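You operate a simulated robot arm through the tools that you are given. There is no shell and no other tool.

Carry out the task below with a simulated robot arm. There is one attempt and no reset: what you move stays moved.

Task
Set the red slider to the pull tester's peak, slacken the wheel and put the brush in the green tray.
Fine: wheel back to slack before the orange arm opens; the tuft stays in; leave the peak standing.
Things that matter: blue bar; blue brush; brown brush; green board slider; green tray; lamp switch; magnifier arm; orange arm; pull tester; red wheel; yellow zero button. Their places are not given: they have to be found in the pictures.

Only the result counts: the job must be done as asked and must still hold three seconds after the hand-in. Knocking over, shifting, dropping, spilling or breaking anything else fails it.

Robot
A 7-joint arm with a two-finger parallel gripper, fixed in place. Base frame: the origin is at the foot of the arm, x ahead of it, y to its left, z up; the work surface is at about z = 0.76. Lengths are in m, angles in rad, forces in N, time in s.
With the tool pointing down near the work surface it reaches from about 0.44 to 0.92 m from the base axis. Its first joint turns from -2.496 to 2.496 rad. Payload 3 kg.
Tool frame: the origin (TCP) lies between the finger pads and is the grasp point; the fingertips stand 0.03 m ahead of it; z points along the fingers, y is the line along which they close. The gripper opens to 0.094 m. The fingers are 0.028 m wide and 0.01 m thick; the gripper's body (0.05 by 0.096 m) begins 0.055 m behind the TCP.
Orientation is told as [roll, pitch, yaw] about the base's x, y, z axes, in that order, counted from this pose: with the fingers straight down and closing along the base's y, the tool's x points along the base's -x, its y along +y and its z along -z.

Tools
- The arm moves only by the tool nudge_tool. Its argument "steps" is text: rows parted by semicolons, each of 6 numbers parted by spaces: the shift along the base's x, y, z in units of 150 mm (1.0 is 150 mm), then the turn, a rotation vector about the base's x, y, z in units of 120 degrees (1.0 is 120 degrees). In form: tx ty tz ax ay az; .... A call has 1 to 20 rows; each row is the pose to reach, as a shift and turn from the pose commanded when the call began. "hand" is the opening, from 0 (shut) to 1 (fully open), set as the call begins (left out, the last holds). A call with a number of a shift or a turn outside -1 to 1 is refused whole. Each row takes 0.2 s and may step no farther than 0.05 m and 0.15 rad from the row before; otherwise, or with a gripper value out of range, the whole call is refused. A pose out of reach is approached as far as the arm can. The call stops where the force on the tool passes 60 N (or 10 N more than at its start, if that is more) or the arm is blocked; 0.2 s more then pass. The fingers move at their own pace (about 0.072 m/s each) and stop on an object; they squeeze with about 39 N. The grip force told is the motor's: it shows also when the fingers shut on nothing. Time passes only in rows, and 0.2 s behind the last, so rows that repeat a pose let the fingers close. The reply holds the time, the measured pose of the TCP, the force on the tool along the base axes, the opening and the grip force, in the units named above and with some noise, with the torque about the TCP (base axes, N m) and any sound that the robot's microphone picked up.
- Cameras (640 x 400 px; columns grow to the right, rows downward): "scene" is fixed at [0.0485, 0.6498, 1.3588]; the picture's right is [-0.45, -0.89, 0.00], its down [-0.37, 0.19, -0.91] and it looks along [0.81, -0.41, -0.42] (base axes); focal length 348 px, centre (320, 200). "wrist" rides on the gripper at [0.076, 0.014, -0.103] in the tool frame; the picture's right is [-0.18, 0.98, 0.00], its down [-0.75, -0.14, -0.64] and it looks along [-0.63, -0.12, 0.77] (tool axes); focal length 243 px, centre (320, 200).
- snapshot(camera): a new picture of that camera. The clock stands still meanwhile.
- point_at(camera, pixels): for up to 12 pixels [column, row] of the newest picture of that camera ("zoom" is the newest enlarged one), the place [x, y, z] in the base frame of the surface seen there, good to about 0.002 m. The clock stands still meanwhile.
- close_up(camera, box): a new picture of the part [left, top, right, bottom] of that camera's present view, enlarged. The clock stands still meanwhile.
- hand_in(): hands the job in; it is judged then, once.

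Unless the task says otherwise, let go and move clear before handing in.

The tools are called after "Request:" as name(argument=value, ...) on one line, values as JSON. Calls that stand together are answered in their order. nudge_tool: Moves the arm, as the interface text tells. Its arguments: {"type":"object","properties":{"steps":{"type":"string"},"hand":{"type":"number"}},"required":["steps"]} The other tools are called the same way: snapshot (camera) takes a picture; point_at (camera, pixels) gives the place of the surface under pixels of a picture; close_up (camera, box) takes an enlarged picture of a part of a camera's view; hand_in () hands the job in.

At the start:

```text
clock: 0.0
position: [0.6865, 0.1042, 1.1698]
orientation: [0.001, 0.001, -0.001]
contact_force: [-0.4, -0.4, 0.0]
torque: [0.0, -0.02, 0.02]
gripper_width: 0.0938
gripper_force: 0.1
```

scene: 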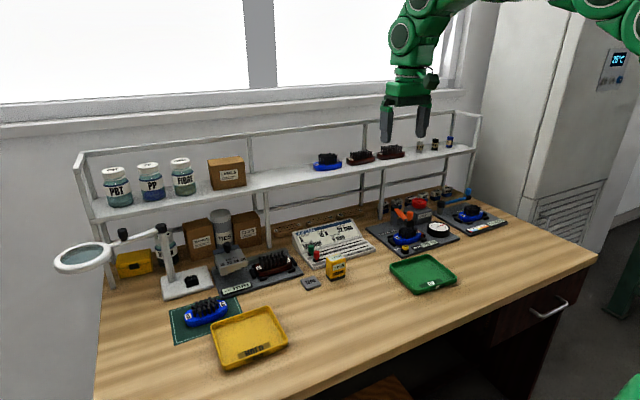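
wrist: 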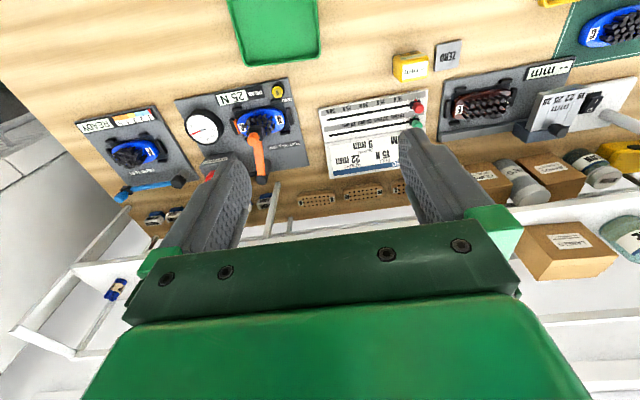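

The first pictures show the pull tester around scene (410,235), a board with sliders around (325,240), and the green tray at (423,272). I'll enlarge these parts to look closer.

Request:
close_up(camera="scene", box=[360, 180, 520, 280])

Request:
close_up(camera="scene", box=[270, 200, 400, 281])

Request:
close_up(camera="wrist", box=[170, 60, 330, 190])

Request:
close_up(camera="wrist", box=[300, 80, 440, 190])

```text
4.00 times, centred on (440, 230) of scene
```

zoom: 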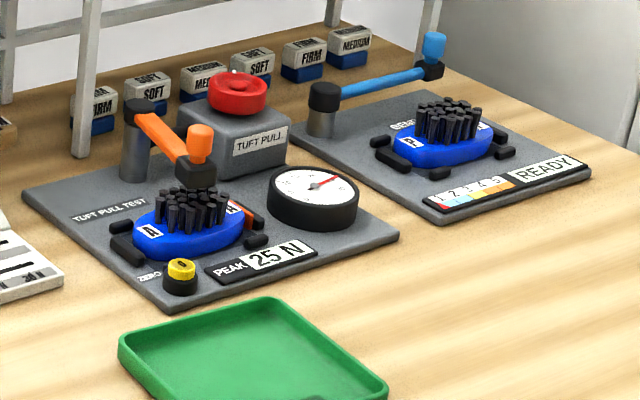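

```text
4.92 times, centred on (335, 240) of scene
```

zoom: 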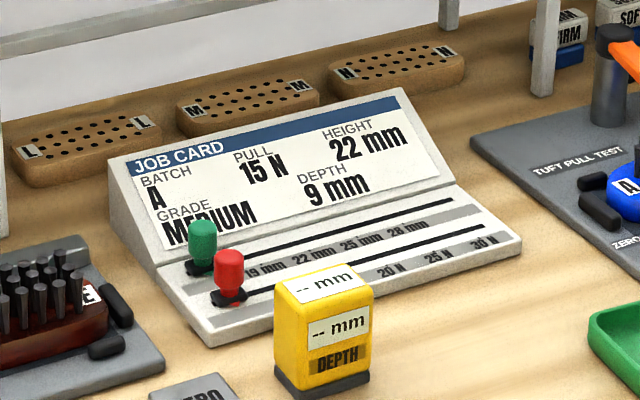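

```text
3.08 times, centred on (250, 125) of wrist
```

zoom: 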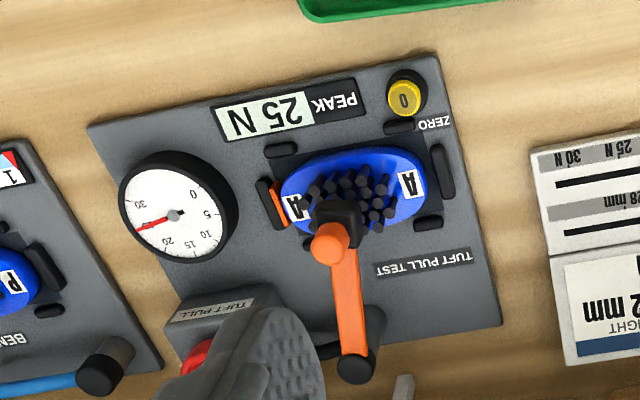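

```text
3.64 times, centred on (370, 135) of wrist
```

zoom: 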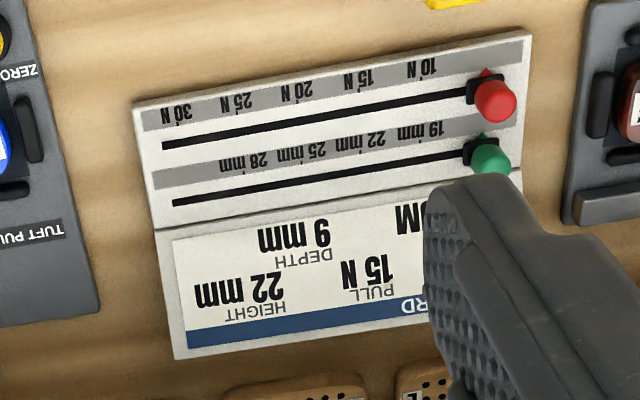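

The tester reads PEAK 25 N with its needle near 23–25 (wrist zoom (150,225)), and the red slider sits left of 10 N. I'll look closer at the wheel, gauge and arm for direction markings.

Request:
close_up(camera="scene", box=[380, 190, 460, 240])

Request:
close_up(camera="scene", box=[380, 215, 460, 265])

Request:
close_up(camera="scene", box=[295, 235, 385, 291])

Request:
close_up(camera="wrist", box=[180, 80, 300, 155])

```text
8.00 times, centred on (420, 215) of scene
```

zoom: 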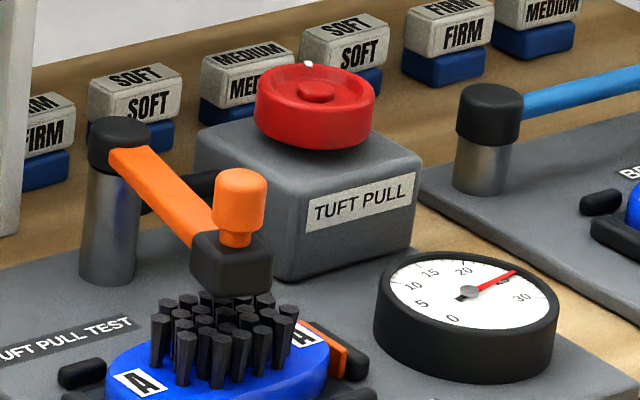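

```text
8.00 times, centred on (420, 240) of scene
```

zoom: 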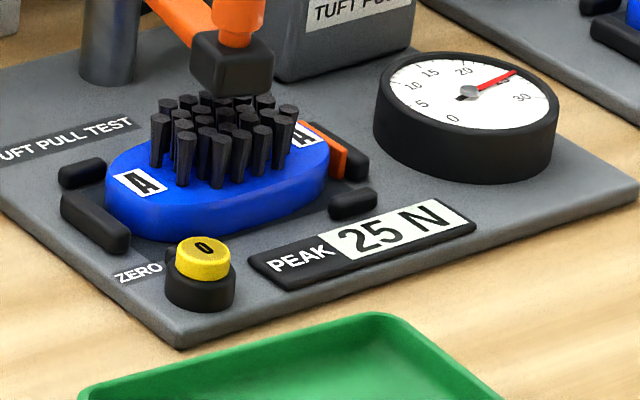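

```text
7.11 times, centred on (340, 263) of scene
```

zoom: 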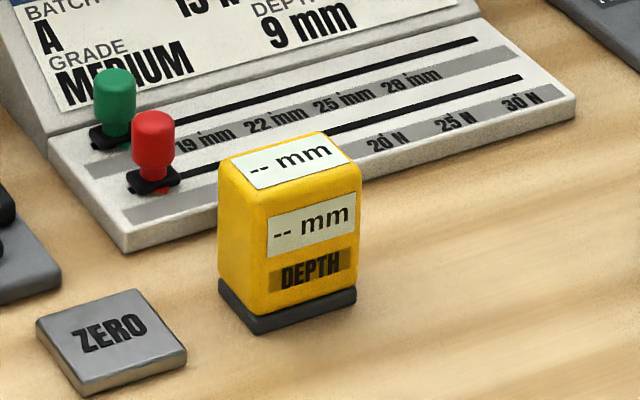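

```text
5.33 times, centred on (240, 118) of wrist
```

zoom: 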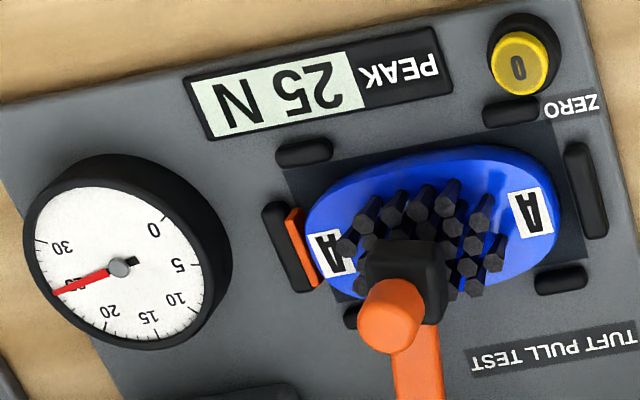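

The needle points at 25 and the wheel has a white mark on its far rim (scene ~(418,198)). I'll measure the positions of the main parts.

Request:
snapshot(camera="scene")

Request:
close_up(camera="scene", box=[380, 190, 460, 240])

Request:
point_at(camera="zoom", pixels=[[315, 92], [307, 66], [262, 100], [372, 100], [315, 122], [240, 180], [238, 235], [228, 245], [118, 135], [160, 175], [465, 293], [280, 160]])

Request:
close_up(camera="scene", box=[380, 215, 460, 265])

Request:
point_at(camera="zoom", pixels=[[140, 185], [305, 132], [108, 190], [328, 160], [220, 215], [215, 130], [203, 250], [95, 220], [330, 150], [352, 208], [80, 172], [180, 345]])

Request:
close_up(camera="scene", box=[295, 235, 385, 291])

Request:
point_at(camera="zoom", pixels=[[152, 120], [155, 160], [155, 182], [113, 80], [113, 110], [520, 79], [200, 172], [455, 115], [445, 130], [517, 92], [300, 150], [250, 190]])

Request:
point_at(camera="scene", pixels=[[391, 267], [426, 255], [456, 279], [415, 294], [423, 273], [335, 262], [310, 283], [320, 235], [345, 190], [405, 230], [455, 235], [470, 210]])

```text
taken
```

scene: 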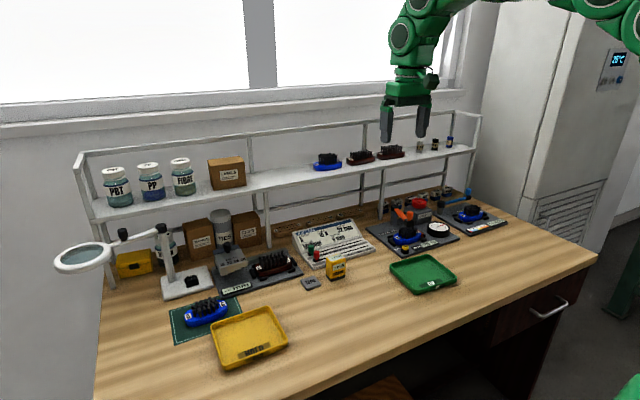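

```text
8.00 times, centred on (420, 215) of scene
```

zoom: 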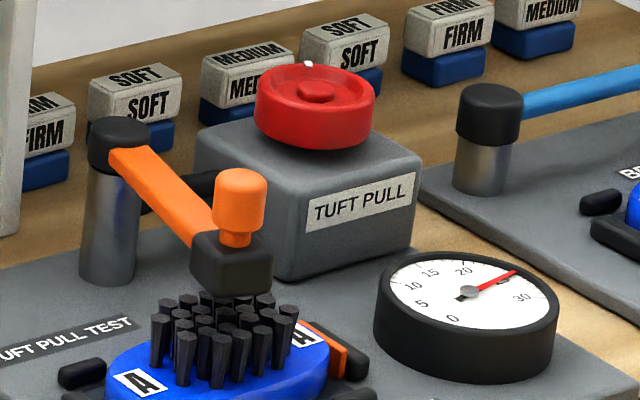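

```text
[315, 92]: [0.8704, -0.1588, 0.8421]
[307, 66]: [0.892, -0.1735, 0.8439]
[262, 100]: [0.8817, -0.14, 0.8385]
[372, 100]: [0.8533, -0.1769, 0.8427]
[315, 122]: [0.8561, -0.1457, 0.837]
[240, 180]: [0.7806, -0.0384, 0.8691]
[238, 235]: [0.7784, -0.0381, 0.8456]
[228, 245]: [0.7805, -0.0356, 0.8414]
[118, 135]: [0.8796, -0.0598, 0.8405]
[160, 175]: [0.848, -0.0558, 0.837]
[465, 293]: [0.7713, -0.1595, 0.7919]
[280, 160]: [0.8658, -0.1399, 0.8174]
```

```text
8.00 times, centred on (420, 240) of scene
```

zoom: 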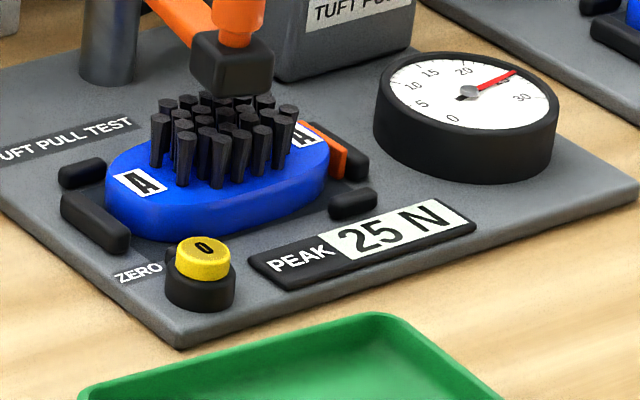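

```text
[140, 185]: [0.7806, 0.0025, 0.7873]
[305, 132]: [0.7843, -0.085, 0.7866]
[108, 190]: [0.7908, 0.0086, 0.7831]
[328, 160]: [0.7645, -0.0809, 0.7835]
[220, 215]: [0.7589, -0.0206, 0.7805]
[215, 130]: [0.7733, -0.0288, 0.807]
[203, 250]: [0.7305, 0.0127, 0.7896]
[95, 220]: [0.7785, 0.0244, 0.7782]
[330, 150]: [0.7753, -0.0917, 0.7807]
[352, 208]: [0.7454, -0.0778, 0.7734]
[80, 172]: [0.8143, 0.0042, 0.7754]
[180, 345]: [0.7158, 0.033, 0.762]
```

```text
7.11 times, centred on (340, 263) of scene
```

zoom: 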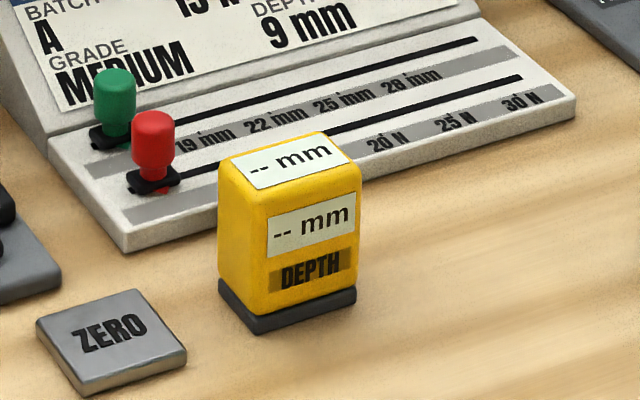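

```text
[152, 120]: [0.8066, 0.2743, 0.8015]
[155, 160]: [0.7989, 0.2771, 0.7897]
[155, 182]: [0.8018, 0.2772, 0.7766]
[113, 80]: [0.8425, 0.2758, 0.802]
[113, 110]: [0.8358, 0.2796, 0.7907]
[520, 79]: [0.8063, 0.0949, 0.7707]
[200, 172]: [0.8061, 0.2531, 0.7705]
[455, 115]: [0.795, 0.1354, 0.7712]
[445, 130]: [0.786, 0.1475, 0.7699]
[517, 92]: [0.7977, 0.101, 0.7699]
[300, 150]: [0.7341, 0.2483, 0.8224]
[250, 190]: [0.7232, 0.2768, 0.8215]
```

```text
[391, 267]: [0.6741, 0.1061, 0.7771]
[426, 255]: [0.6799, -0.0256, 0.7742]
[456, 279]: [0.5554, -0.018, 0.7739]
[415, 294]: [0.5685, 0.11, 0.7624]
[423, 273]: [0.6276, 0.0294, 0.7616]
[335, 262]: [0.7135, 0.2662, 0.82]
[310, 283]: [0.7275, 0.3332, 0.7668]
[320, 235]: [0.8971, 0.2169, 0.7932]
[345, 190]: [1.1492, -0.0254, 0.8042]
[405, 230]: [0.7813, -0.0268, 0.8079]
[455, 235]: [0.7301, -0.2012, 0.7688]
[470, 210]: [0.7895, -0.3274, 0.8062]
```

The wheel's axis is near (0.870,-0.159) with its top at z≈0.842, the red slider is at (0.802,0.275), and the brush is centred near (0.776,-0.035). I'll check the shelf for clearance and then move above the tester to look from the wrist camera.

Request:
point_at(camera="scene", pixels=[[330, 175], [420, 162], [470, 151], [270, 188], [350, 125], [475, 113], [388, 190], [365, 200], [470, 190], [310, 150], [446, 190], [300, 250]])

Request:
nudge_tool(steps="0 -0.3 0 0 0 0; 0 -0.6 0 0 0 0; 0 -0.9 0 0 0 0; 0 -1 0 0 0 0; 0 -1 0 0 0 0")

Request:
snapshot(camera="wrist")

```text
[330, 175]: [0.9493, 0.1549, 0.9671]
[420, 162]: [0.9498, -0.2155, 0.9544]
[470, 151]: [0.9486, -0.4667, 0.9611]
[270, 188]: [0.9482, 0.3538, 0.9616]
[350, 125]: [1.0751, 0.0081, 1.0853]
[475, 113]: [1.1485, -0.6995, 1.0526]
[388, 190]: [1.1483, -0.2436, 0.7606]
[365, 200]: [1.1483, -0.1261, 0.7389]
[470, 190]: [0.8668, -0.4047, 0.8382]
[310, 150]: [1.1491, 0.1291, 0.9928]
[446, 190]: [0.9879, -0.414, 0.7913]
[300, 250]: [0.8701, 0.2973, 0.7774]
```

```text
clock: 1.2
position: [0.6869, -0.0472, 1.1699]
orientation: [0.0, 0.001, 0.0]
contact_force: [-0.1, 0.1, -0.7]
torque: [-0.02, 0.02, -0.01]
gripper_width: 0.0939
gripper_force: 0.1
```

```text
taken
```

wrist: 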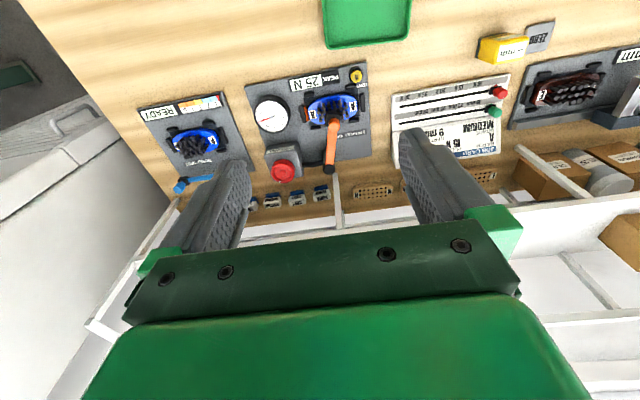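

The wrist view now shows the wheel at (285,170) between the fingers and the tester at (310,115). I'll enlarge both.

Request:
close_up(camera="wrist", box=[250, 140, 330, 190])

Request:
close_up(camera="wrist", box=[240, 60, 380, 175])

Request:
close_up(camera="wrist", box=[380, 70, 520, 165])

```text
8.00 times, centred on (290, 165) of wrist
```

zoom: 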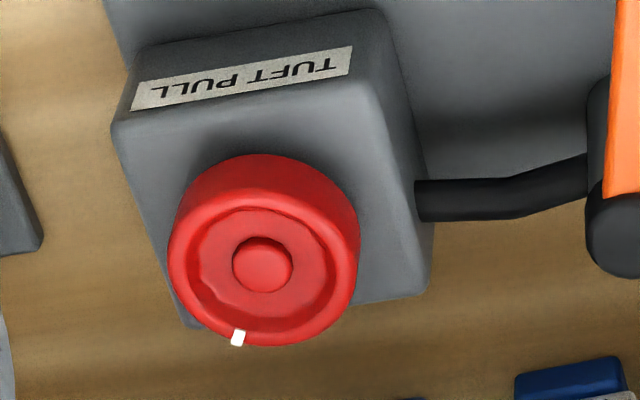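

```text
3.48 times, centred on (310, 118) of wrist
```

zoom: 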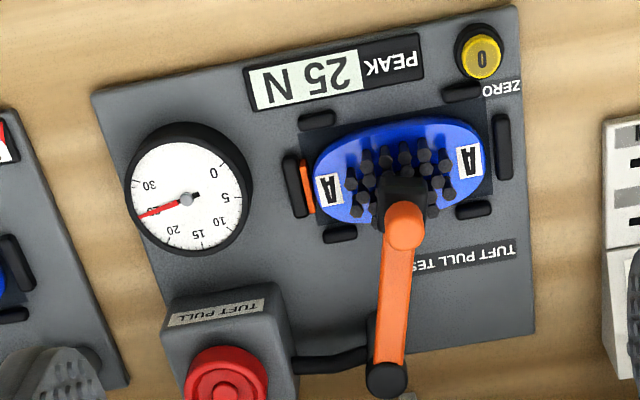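

```text
4.21 times, centred on (450, 118) of wrist
```

zoom: 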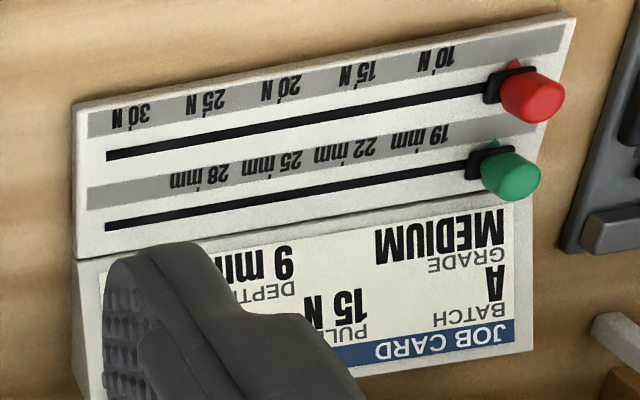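

No arrow is printed on the wheel; its white mark sits at the rear (zoom (238,338)). I'll measure the wheel from this view and zoom into the 25 N tick of the slider scale.

Request:
close_up(camera="wrist", box=[395, 80, 475, 130])

Request:
close_up(camera="wrist", box=[450, 75, 522, 120])

Request:
close_up(camera="scene", box=[335, 235, 385, 266])

Request:
close_up(camera="wrist", box=[250, 140, 330, 190])

Request:
point_at(camera="zoom", pixels=[[262, 262], [237, 338], [262, 205], [180, 258], [350, 258], [265, 330], [150, 150], [375, 90], [420, 270], [190, 318], [500, 198], [615, 235]])

```text
8.00 times, centred on (435, 105) of wrist
```

zoom: 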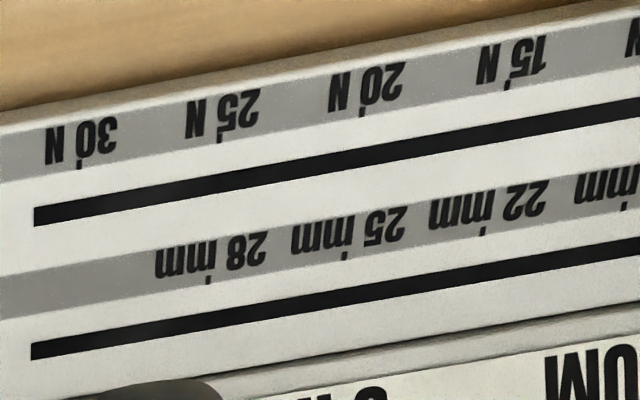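

```text
8.89 times, centred on (486, 98) of wrist
```

zoom: 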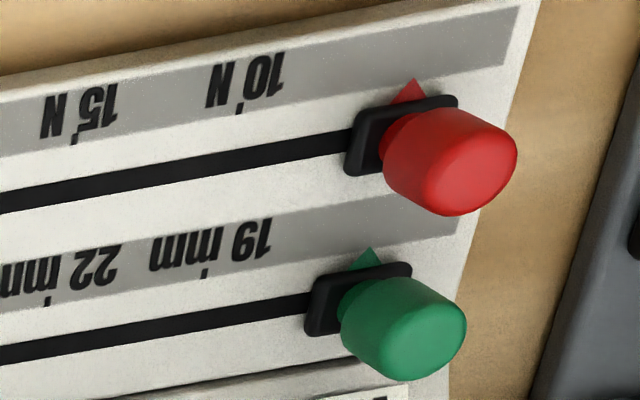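

```text
12.80 times, centred on (360, 250) of scene
```

zoom: 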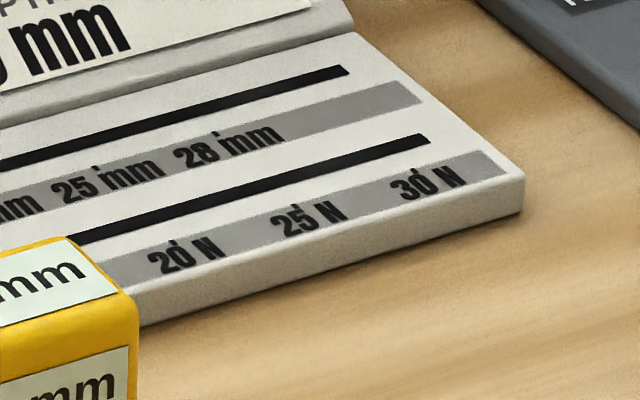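

```text
8.00 times, centred on (290, 165) of wrist
```

zoom: 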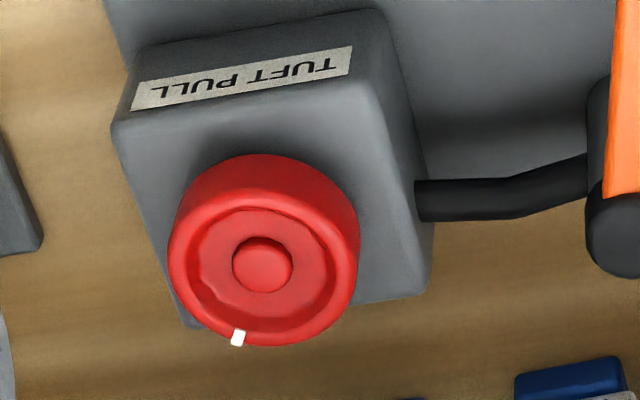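

```text
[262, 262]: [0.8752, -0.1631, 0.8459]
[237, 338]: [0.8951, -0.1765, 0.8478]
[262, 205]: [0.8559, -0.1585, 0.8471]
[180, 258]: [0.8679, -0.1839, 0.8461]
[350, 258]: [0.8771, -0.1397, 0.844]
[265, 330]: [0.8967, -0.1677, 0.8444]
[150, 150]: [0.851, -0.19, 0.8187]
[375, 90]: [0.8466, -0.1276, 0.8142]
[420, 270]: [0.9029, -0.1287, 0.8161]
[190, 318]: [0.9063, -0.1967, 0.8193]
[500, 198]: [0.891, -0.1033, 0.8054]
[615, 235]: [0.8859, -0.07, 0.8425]
```

The ticks show at zoom (220,137) for 25 N and (362,113) for 20 N, and the slider's red pointer tip is at (413,80) in its zoom. I'll convert those to places.

Request:
point_at(camera="wrist", pixels=[[404.9, 100.4], [422.5, 97.1], [440.25, 94.1], [458.4, 90.9], [476.9, 87.4], [496.5, 84.3], [501, 93], [493, 92], [400, 107], [478, 90.5], [492, 111], [497, 115]])

Request:
close_up(camera="wrist", box=[395, 80, 475, 130])

Request:
point_at(camera="zoom", pixels=[[79, 163], [220, 138], [362, 114], [507, 87], [208, 281], [345, 256], [40, 216], [633, 108]])

Request:
close_up(camera="wrist", box=[450, 75, 522, 120])

Request:
point_at(camera="zoom", pixels=[[239, 110], [413, 82], [355, 140], [458, 103], [410, 95], [465, 170], [390, 150], [515, 150], [400, 320], [370, 251]])

```text
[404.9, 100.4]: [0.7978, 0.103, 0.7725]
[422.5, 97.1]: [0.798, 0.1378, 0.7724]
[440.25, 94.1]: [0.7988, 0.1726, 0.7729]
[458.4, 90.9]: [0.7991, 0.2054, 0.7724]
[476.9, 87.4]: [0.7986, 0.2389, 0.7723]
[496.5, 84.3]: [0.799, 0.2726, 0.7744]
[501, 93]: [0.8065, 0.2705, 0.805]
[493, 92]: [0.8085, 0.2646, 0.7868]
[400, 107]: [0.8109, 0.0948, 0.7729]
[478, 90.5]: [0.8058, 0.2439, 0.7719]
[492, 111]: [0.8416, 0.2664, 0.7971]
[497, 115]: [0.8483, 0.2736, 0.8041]
```

```text
8.00 times, centred on (435, 105) of wrist
```

zoom: 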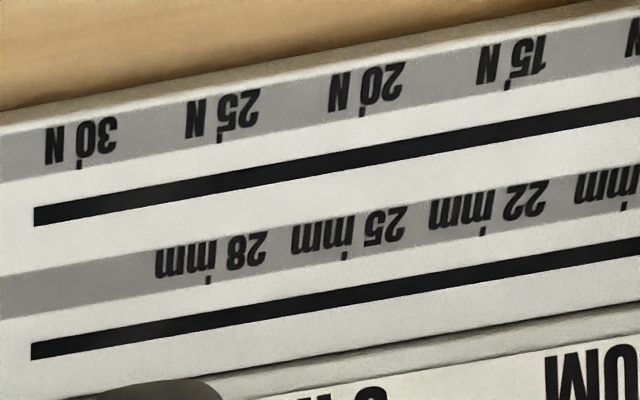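

```text
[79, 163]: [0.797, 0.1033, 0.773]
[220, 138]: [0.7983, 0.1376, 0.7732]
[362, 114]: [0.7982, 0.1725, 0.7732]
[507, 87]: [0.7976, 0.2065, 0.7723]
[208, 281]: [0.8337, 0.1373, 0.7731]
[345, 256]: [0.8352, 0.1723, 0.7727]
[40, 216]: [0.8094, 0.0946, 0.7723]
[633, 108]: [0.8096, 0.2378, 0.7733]
```

```text
8.89 times, centred on (486, 98) of wrist
```

zoom: 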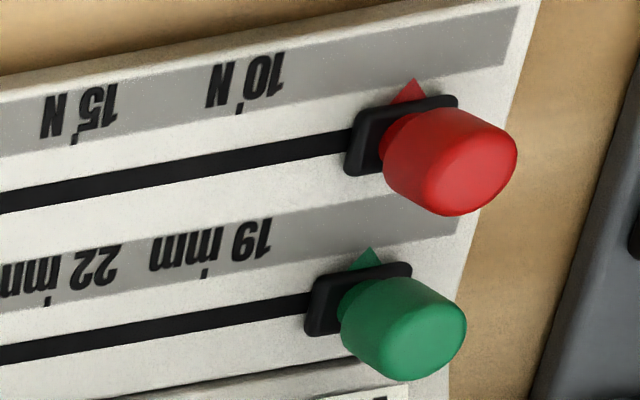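

```text
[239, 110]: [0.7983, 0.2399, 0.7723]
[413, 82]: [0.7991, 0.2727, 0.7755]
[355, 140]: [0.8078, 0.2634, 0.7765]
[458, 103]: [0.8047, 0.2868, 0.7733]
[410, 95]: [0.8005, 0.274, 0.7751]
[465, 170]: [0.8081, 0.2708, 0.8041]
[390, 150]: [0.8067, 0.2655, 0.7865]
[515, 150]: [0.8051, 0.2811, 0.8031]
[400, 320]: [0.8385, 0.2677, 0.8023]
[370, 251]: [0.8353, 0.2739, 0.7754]
```

The 25 N tick is at y≈0.1374 and the pointer at y≈0.2727 (about 0.135 m to travel), with the red knob at (0.808,0.273), top z 0.804. I'll move above the red knob with the hand partly closed.

Request:
nudge_tool(steps="0.08 0.2 -0.16 0 0 0; 0.16 0.4 -0.32 0 0 0; 0.24 0.6 -0.48 0 0 0; 0.32 0.8 -0.64 0 0 0; 0.4 1 -0.8 0 0 0; 0.4 1 -0.8 0 0 0", hand=0.42)

Request:
nudge_tool(steps="0.08 0.2 -0.16 0 0 0; 0.16 0.4 -0.32 0 0 0; 0.24 0.6 -0.48 0 0 0; 0.32 0.8 -0.64 0 0 0; 0.4 1 -0.8 0 0 0; 0.4 1 -0.8 0 0 0; 0.4 1 -0.8 0 0 0")

Request:
snapshot(camera="wrist")

Request:
close_up(camera="scene", box=[240, 140, 400, 300])

```text
clock: 2.6
position: [0.7466, 0.1031, 1.0487]
orientation: [-0.001, 0.0, 0.0]
contact_force: [-0.5, 0.7, -1.2]
torque: [-0.03, 0.03, 0.0]
gripper_width: 0.0396
gripper_force: 0.1
```

```text
clock: 4.2
position: [0.807, 0.2526, 0.9293]
orientation: [0.001, 0.0, 0.0]
contact_force: [0.4, 0.4, -1.0]
torque: [0.0, 0.03, 0.01]
gripper_width: 0.0393
gripper_force: 0.1
```

```text
taken
```

wrist: 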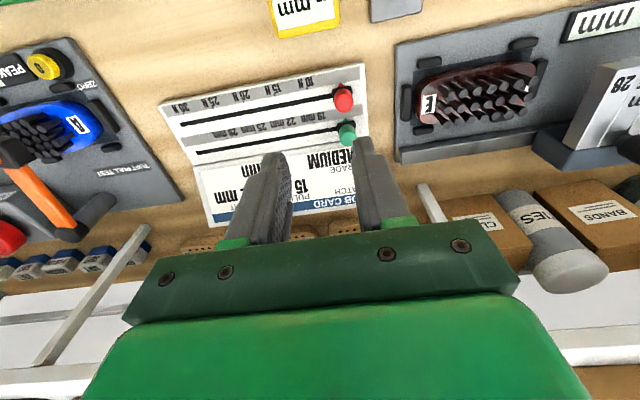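

```text
2.50 times, centred on (320, 220) of scene
```

zoom: 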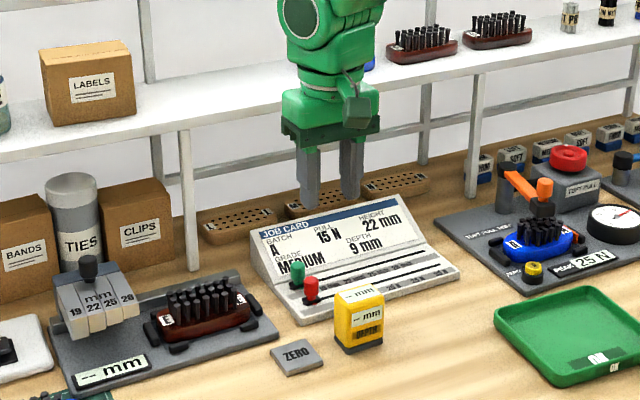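

The wrist picture shows the red knob at (343,97) and green at (347,132). I'll measure the red knob from here for a fine approach.

Request:
close_up(camera="wrist", box=[310, 65, 390, 150])

Request:
point_at(camera="wrist", pixels=[[343, 98], [335, 98], [351, 97], [343, 105], [343, 90], [347, 132], [346, 125], [333, 100], [403, 100], [375, 80], [290, 20], [330, 20]])

```text
4.71 times, centred on (350, 108) of wrist
```

zoom: 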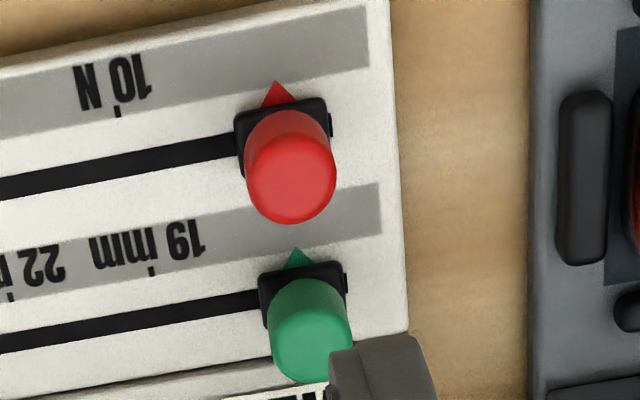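

```text
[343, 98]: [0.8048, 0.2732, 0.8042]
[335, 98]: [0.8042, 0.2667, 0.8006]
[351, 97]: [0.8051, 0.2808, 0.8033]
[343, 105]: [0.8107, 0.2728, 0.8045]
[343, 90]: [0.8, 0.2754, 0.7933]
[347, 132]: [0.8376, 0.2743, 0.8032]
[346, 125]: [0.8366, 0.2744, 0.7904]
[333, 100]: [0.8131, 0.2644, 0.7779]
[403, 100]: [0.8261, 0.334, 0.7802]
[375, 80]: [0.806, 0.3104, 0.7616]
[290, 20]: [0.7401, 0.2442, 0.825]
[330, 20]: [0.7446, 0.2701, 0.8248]
```

The knob centre is (0.808,0.2735) with top z 0.804. I'll go over and down to TCP z≈0.811, then close.

Request:
nudge_tool(steps="0.01 0.139 0 0 0 0; 0.01 0.139 -0.27 0 0 0; 0.01 0.139 -0.5 0 0 0; 0.01 0.139 -0.65 0 0 0; 0.01 0.139 -0.78 0 0 0; 0.01 0.139 -0.78 0 0 0")

Request:
close_up(camera="scene", box=[280, 180, 380, 290])

Request:
close_up(camera="wrist", box=[220, 60, 420, 200])

```text
clock: 5.6
position: [0.8079, 0.2743, 0.8134]
orientation: [-0.001, 0.001, 0.0]
contact_force: [0.2, -0.2, -0.5]
torque: [-0.03, 0.02, -0.02]
gripper_width: 0.0395
gripper_force: 0.0
```

```text
3.64 times, centred on (330, 235) of scene
```

zoom: 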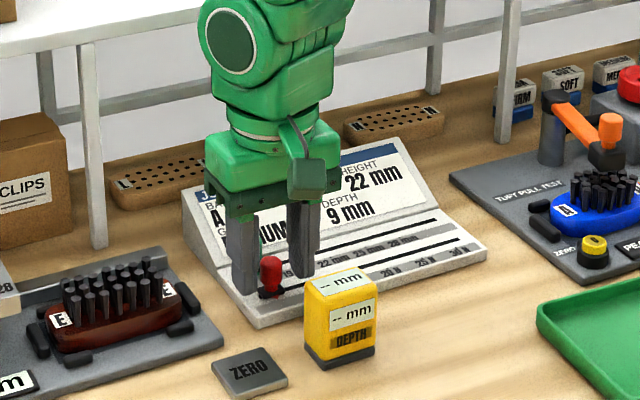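

```text
2.86 times, centred on (320, 130) of wrist
```

zoom: 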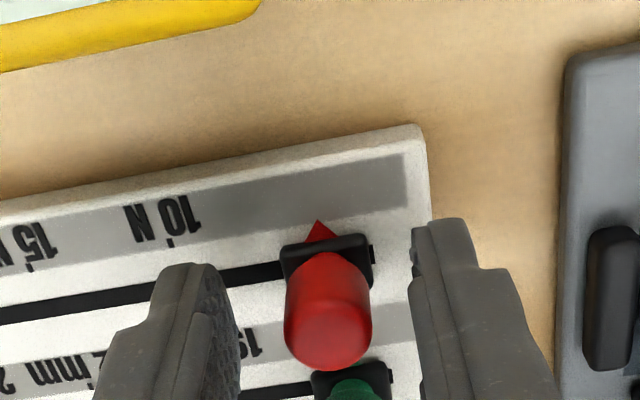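

The red knob sits between the two fingers (wrist zoom (325,310)). I'll close the hand on it.

Request:
nudge_tool(steps="0 0 0 0 0 0; 0 0 0 0 0 0; 0 0 0 0 0 0", hand=0)

Request:
close_up(camera="wrist", box=[220, 60, 420, 200])

```text
clock: 6.4
position: [0.8074, 0.2733, 0.8116]
orientation: [0.0, 0.001, 0.001]
contact_force: [2.0, -0.2, -1.7]
torque: [0.07, -0.13, 0.0]
gripper_width: 0.0166
gripper_force: 44.7
```

```text
2.86 times, centred on (320, 130) of wrist
```

zoom: 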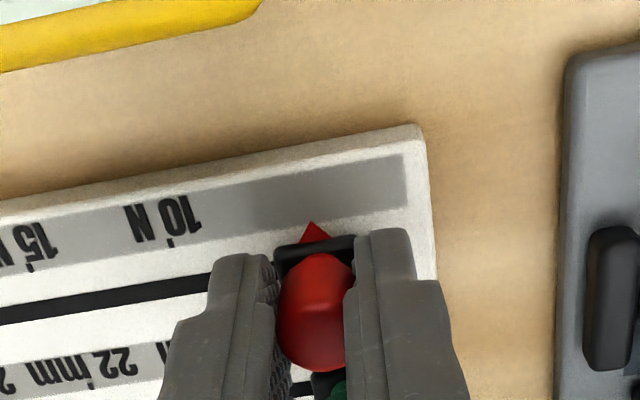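

The knob is held (opening 16.6 mm, TCP y 0.2733). I'll drag it about 0.134 m toward -y, then check the pointer against the 25 N tick.

Request:
nudge_tool(steps="0 -0.1 0 0 0 0; 0 -0.2 0 0 0 0; 0 -0.3 0 0 0 0; 0 -0.4 0 0 0 0; 0 -0.5 0 0 0 0; 0 -0.6 0 0 0 0; 0 -0.7 0 0 0 0; 0 -0.8 0 0 0 0; 0 -0.86 0 0 0 0; 0 -0.9 0 0 0 0; 0 -0.9 0 0 0 0; 0 -0.9 0 0 0 0")

Request:
close_up(camera="wrist", box=[220, 60, 420, 200])

Request:
close_up(camera="scene", box=[300, 190, 400, 280])

```text
clock: 9.0
position: [0.8075, 0.1382, 0.8123]
orientation: [0.001, 0.0, -0.001]
contact_force: [-14.4, 0.4, 3.8]
torque: [0.0, 0.36, 0.0]
gripper_width: 0.0166
gripper_force: 44.6
```

```text
2.86 times, centred on (320, 130) of wrist
```

zoom: 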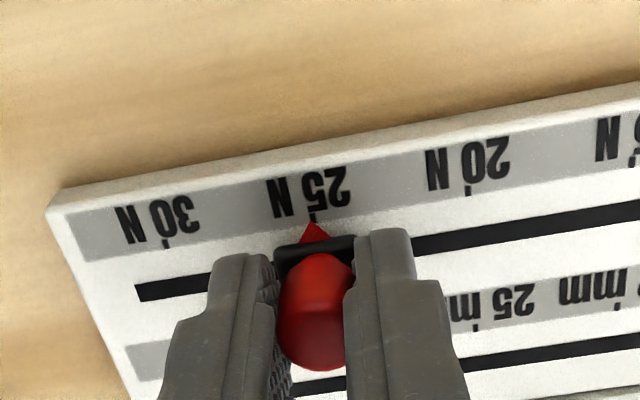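

```text
4.44 times, centred on (350, 235) of scene
```

zoom: 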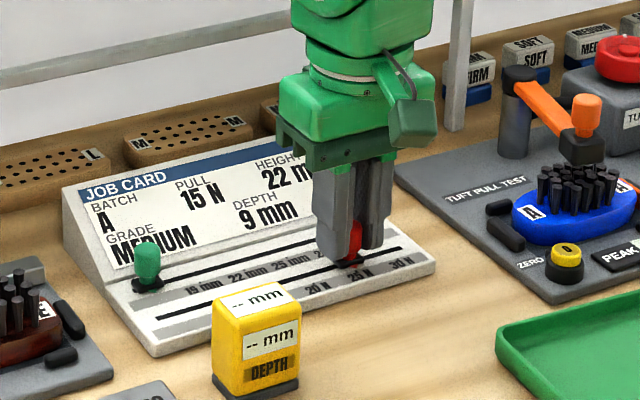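

The pointer appears right below the 25 N tick (wrist zoom (312,220)). I'll zoom in to measure the remaining offset.

Request:
close_up(camera="wrist", box=[305, 115, 355, 150])

```text
11.43 times, centred on (330, 132) of wrist
```

zoom: 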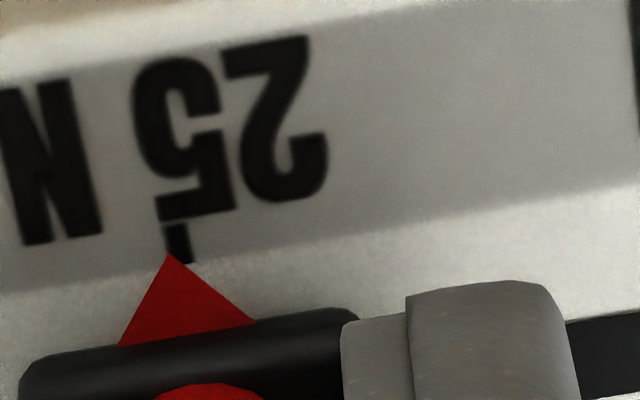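

The pointer tip (zoom (170,256)) looks slightly to the -y side of the tick (zoom (183,255)). I'll measure both.

Request:
point_at(camera="zoom", pixels=[[170, 262], [168, 275], [183, 258], [180, 245], [176, 232], [171, 268]])

Request:
close_up(camera="scene", box=[365, 235, 405, 265])

```text
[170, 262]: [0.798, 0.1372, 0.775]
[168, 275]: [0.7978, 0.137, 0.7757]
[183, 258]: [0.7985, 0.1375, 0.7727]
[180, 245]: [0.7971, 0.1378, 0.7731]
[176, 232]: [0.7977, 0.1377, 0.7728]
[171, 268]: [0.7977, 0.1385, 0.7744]
```

```text
13.33 times, centred on (385, 250) of scene
```

zoom: 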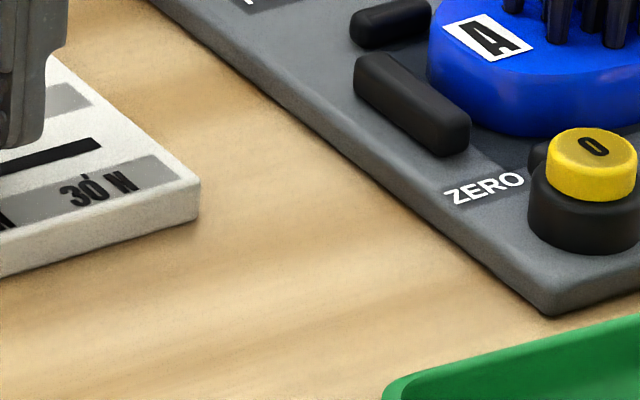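

The offset is below 0.5 mm, which is good. I'll let go of the knob and rise straight up, then check the slider.

Request:
nudge_tool(steps="0 0 0 0 0 0; 0 0 0 0 0 0; 0 0 0 0 0 0", hand=0.42)

Request:
nudge_tool(steps="0 0 0.15 0 0 0; 0 0 0.4 0 0 0; 0 0 0.7 0 0 0; 0 0 1 0 0 0; 0 0 1 0 0 0")

Request:
snapshot(camera="wrist")

Request:
close_up(camera="scene", box=[295, 215, 395, 285])

```text
clock: 9.8
position: [0.8087, 0.1393, 0.8127]
orientation: [0.0, 0.0, 0.001]
contact_force: [0.2, -0.5, 0.3]
torque: [0.0, -0.02, -0.01]
gripper_width: 0.0393
gripper_force: 0.0
```

```text
clock: 11.0
position: [0.8073, 0.1376, 0.9626]
orientation: [0.001, 0.001, 0.0]
contact_force: [-0.4, 0.0, -1.1]
torque: [0.02, 0.0, -0.02]
gripper_width: 0.0395
gripper_force: 0.0
```

```text
taken
```

wrist: 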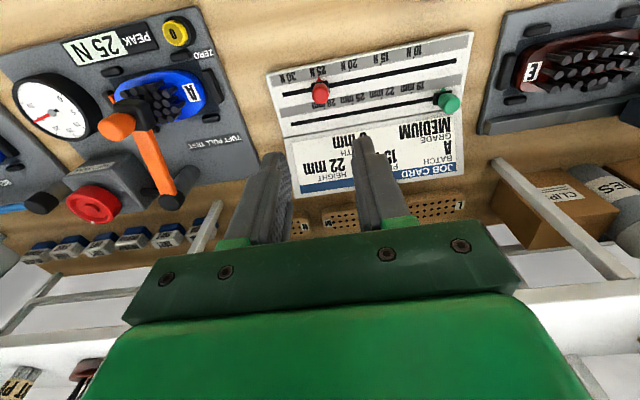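

```text
5.71 times, centred on (345, 250) of scene
```

zoom: 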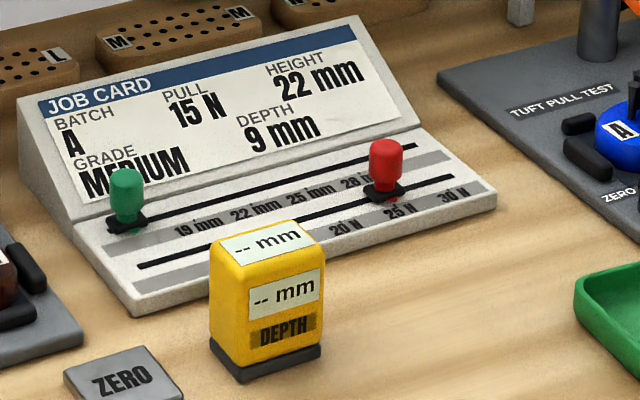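

The slider stands on 25 N with the peak still showing 25 N (wrist (100,45)). Next I'll go to the wheel, staying above the orange knob, and pre-turn the hand about -60° so there is room to turn anticlockwise.

Request:
nudge_tool(steps="0.05 -0.25 0 0 0 0; 0.1 -0.5 0 0 0 0; 0.15 -0.75 0 0 0 0; 0.2 -1 0 0 0 0; 0.2 -1 0 0 0 0", hand=0.8)

Request:
nudge_tool(steps="0.02 -0.2 0 0 0 -0.06; 0.05 -0.4 0 0 0 -0.12; 0.1 -0.6 0 0 0 -0.18; 0.15 -0.8 0 0 0 -0.24; 0.2 -1 0 0 0 -0.3; 0.2 -1 0 0 0 -0.36; 0.2 -1 0 0 0 -0.42; 0.2 -1 0 0 0 -0.48; 0.2 -1 0 0 0 -0.5; 0.2 -1 0 0 0 -0.5")

Request:
snapshot(camera="wrist")

Request:
snapshot(camera="scene")

```text
clock: 12.2
position: [0.8384, -0.0113, 0.9621]
orientation: [0.0, 0.0, 0.001]
contact_force: [-0.4, 0.0, 0.2]
torque: [-0.01, -0.02, -0.02]
gripper_width: 0.0752
gripper_force: 0.1
```

```text
clock: 14.4
position: [0.8684, -0.1617, 0.9627]
orientation: [0.001, -0.001, -1.048]
contact_force: [-1.2, 0.6, -0.1]
torque: [0.0, 0.04, 0.01]
gripper_width: 0.0752
gripper_force: 0.1
```

```text
taken
```

wrist: 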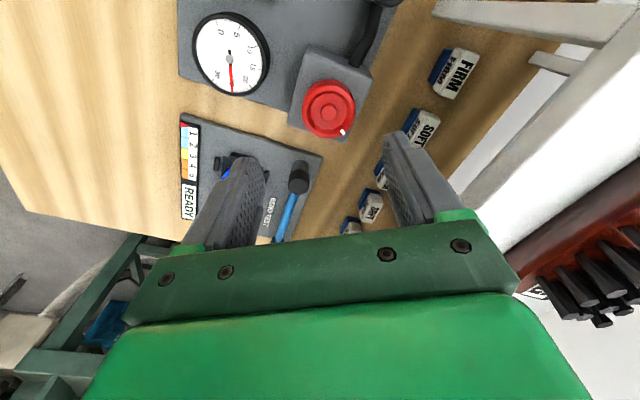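

```text
taken
```

scene: 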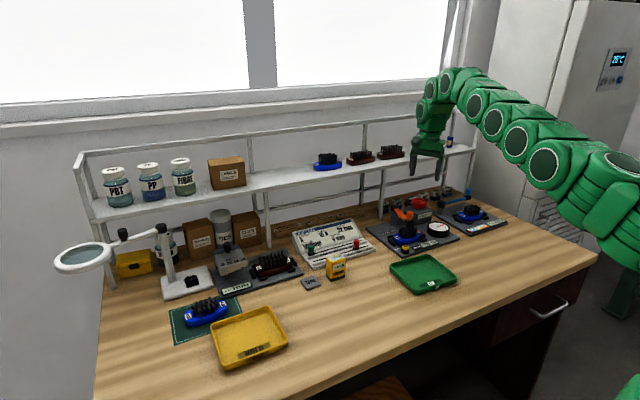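

The wheel appears at (329,108) between the fingers with its mark at (343,131). I'll measure its centre from here.

Request:
close_up(camera="wrist", box=[280, 70, 380, 150])

Request:
point_at(camera="zoom", pixels=[[315, 250], [315, 100], [410, 390], [155, 250], [470, 250], [315, 395], [200, 160], [440, 160], [220, 360], [410, 400], [130, 200], [60, 330]])

Request:
point_at(camera="wrist", pixels=[[600, 260], [540, 20], [520, 140], [500, 190], [580, 300], [620, 230]])

```text
5.00 times, centred on (330, 110) of wrist
```

zoom: 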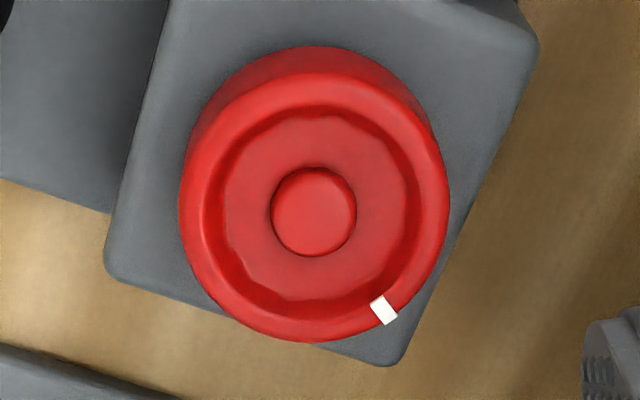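

```text
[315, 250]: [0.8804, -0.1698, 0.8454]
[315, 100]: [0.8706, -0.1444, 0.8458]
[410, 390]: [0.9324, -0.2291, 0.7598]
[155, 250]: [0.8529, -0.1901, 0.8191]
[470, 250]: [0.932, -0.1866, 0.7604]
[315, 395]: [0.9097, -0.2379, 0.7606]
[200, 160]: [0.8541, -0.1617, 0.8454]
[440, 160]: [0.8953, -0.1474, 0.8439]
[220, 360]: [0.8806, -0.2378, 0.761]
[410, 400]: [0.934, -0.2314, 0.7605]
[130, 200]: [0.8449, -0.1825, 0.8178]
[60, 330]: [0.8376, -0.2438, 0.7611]
```

```text
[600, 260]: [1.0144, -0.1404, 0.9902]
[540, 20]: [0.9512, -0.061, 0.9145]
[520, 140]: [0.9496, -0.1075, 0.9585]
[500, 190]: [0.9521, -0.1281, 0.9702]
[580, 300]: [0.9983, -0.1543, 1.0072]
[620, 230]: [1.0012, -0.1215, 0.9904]
```

I'll refine the wheel centre and mark with points on its rim.

Request:
point_at(camera="zoom", pixels=[[313, 212], [383, 311], [192, 212], [440, 205], [325, 85], [300, 332], [225, 125], [420, 120], [215, 290], [410, 290]])

```text
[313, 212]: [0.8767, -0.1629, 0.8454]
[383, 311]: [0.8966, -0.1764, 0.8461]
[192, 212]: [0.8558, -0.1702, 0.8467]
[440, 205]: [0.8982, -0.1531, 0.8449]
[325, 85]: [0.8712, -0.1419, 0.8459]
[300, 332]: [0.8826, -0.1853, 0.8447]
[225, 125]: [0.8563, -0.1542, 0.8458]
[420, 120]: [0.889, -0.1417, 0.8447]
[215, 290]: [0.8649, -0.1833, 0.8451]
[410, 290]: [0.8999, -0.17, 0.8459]
```

The wheel's centre is (0.877,-0.163), radius ≈0.024, top z 0.846. I'll descend with the open fingers around it to TCP z≈0.857.

Request:
nudge_tool(steps="0.057 -0.007 0 0 0 0; 0.057 -0.007 -0.2 0 0 0; 0.057 -0.007 -0.4 0 0 0; 0.057 -0.007 -0.55 0 0 0; 0.057 -0.007 -0.65 0 0 0; 0.057 -0.007 -0.705 0 0 0; 0.057 -0.007 -0.705 0 0 0")

Request:
snapshot(camera="wrist")

Request:
close_up(camera="scene", box=[360, 100, 500, 260])

```text
clock: 16.0
position: [0.876, -0.162, 0.8571]
orientation: [-0.001, -0.001, -1.046]
contact_force: [0.3, -0.5, -1.0]
torque: [0.01, -0.01, 0.02]
gripper_width: 0.075
gripper_force: 0.0
```

```text
taken
```

wrist: 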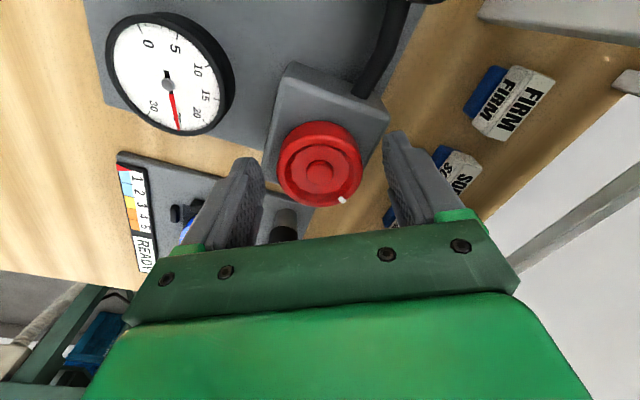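

```text
2.50 times, centred on (430, 180) of scene
```

zoom: 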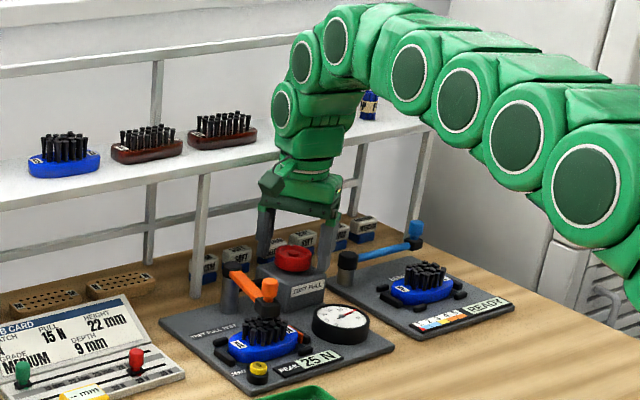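

The fingers straddle the wheel and the gauge is visible in the wrist view at (170,75). I'll close on the wheel without turning.

Request:
nudge_tool(steps="0 0 0 0 0 0; 0 0 0 0 0 0; 0 0 0 0 0 0", hand=0)

Request:
snapshot(camera="wrist")

Request:
close_up(camera="wrist", box=[100, 5, 240, 140])

Request:
close_up(camera="scene", box=[400, 210, 460, 260])

```text
clock: 16.8
position: [0.875, -0.1625, 0.8579]
orientation: [-0.001, -0.001, -1.049]
contact_force: [-4.2, -1.1, 0.4]
torque: [0.09, -0.33, 0.01]
gripper_width: 0.0493
gripper_force: 45.2
```

```text
taken
```

wrist: 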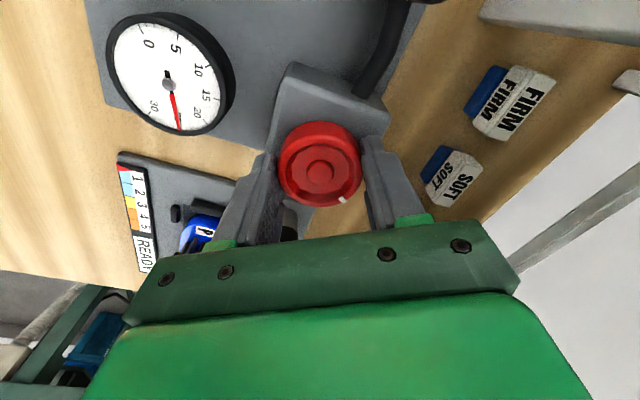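

```text
2.96 times, centred on (170, 72) of wrist
```

zoom: 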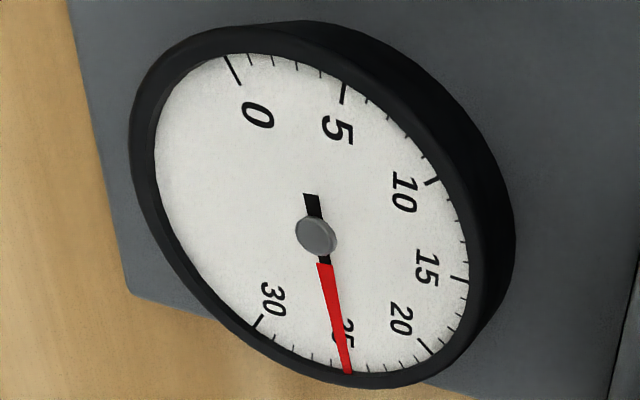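

```text
8.00 times, centred on (430, 235) of scene
```

zoom: 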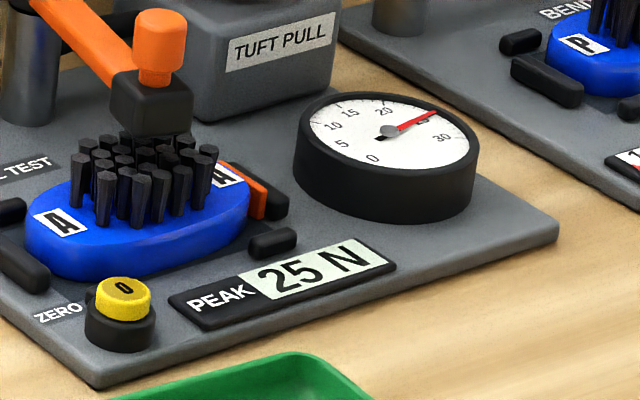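

The wheel is held at 49.3 mm and the needle still points at 25 (zoom (345,360)). I'll try a tiny anticlockwise turn (0.03 rad) and read the needle.

Request:
nudge_tool(steps="0 0 0 0 0 0.007; 0 0 0 0 0 0.015; 0 0 0 0 0 0.015")

Request:
snapshot(camera="wrist")

Request:
close_up(camera="wrist", box=[100, 5, 240, 140])

Request:
close_up(camera="scene", box=[400, 210, 460, 260])

```text
clock: 17.6
position: [0.8771, -0.1633, 0.8563]
orientation: [0.001, -0.002, -1.017]
contact_force: [1.1, 0.9, -0.8]
torque: [-0.33, 0.08, 0.02]
gripper_width: 0.049
gripper_force: 45.5
```

```text
taken
```

wrist: 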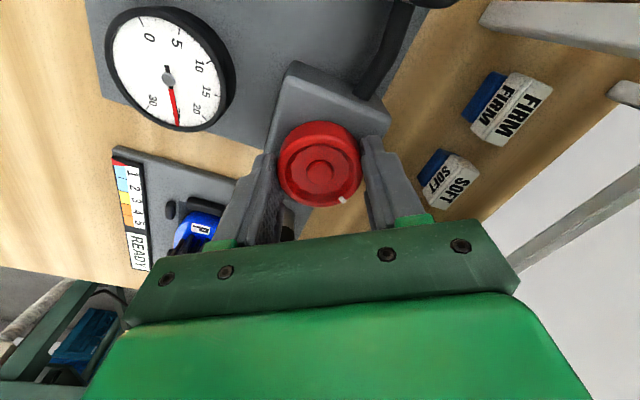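

```text
2.96 times, centred on (170, 72) of wrist
```

zoom: 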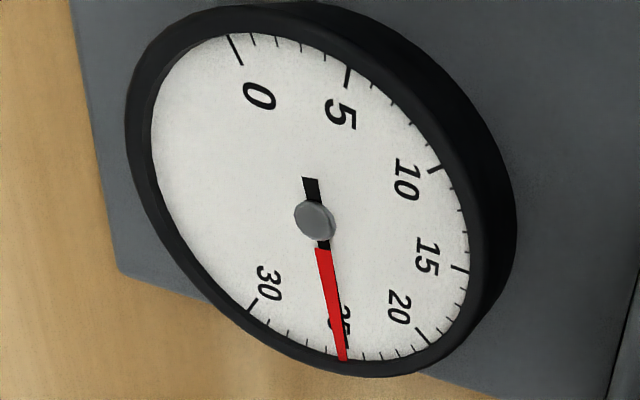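

```text
8.00 times, centred on (430, 235) of scene
```

zoom: 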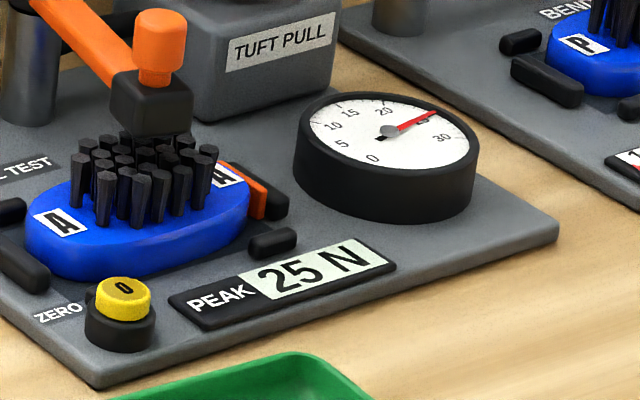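

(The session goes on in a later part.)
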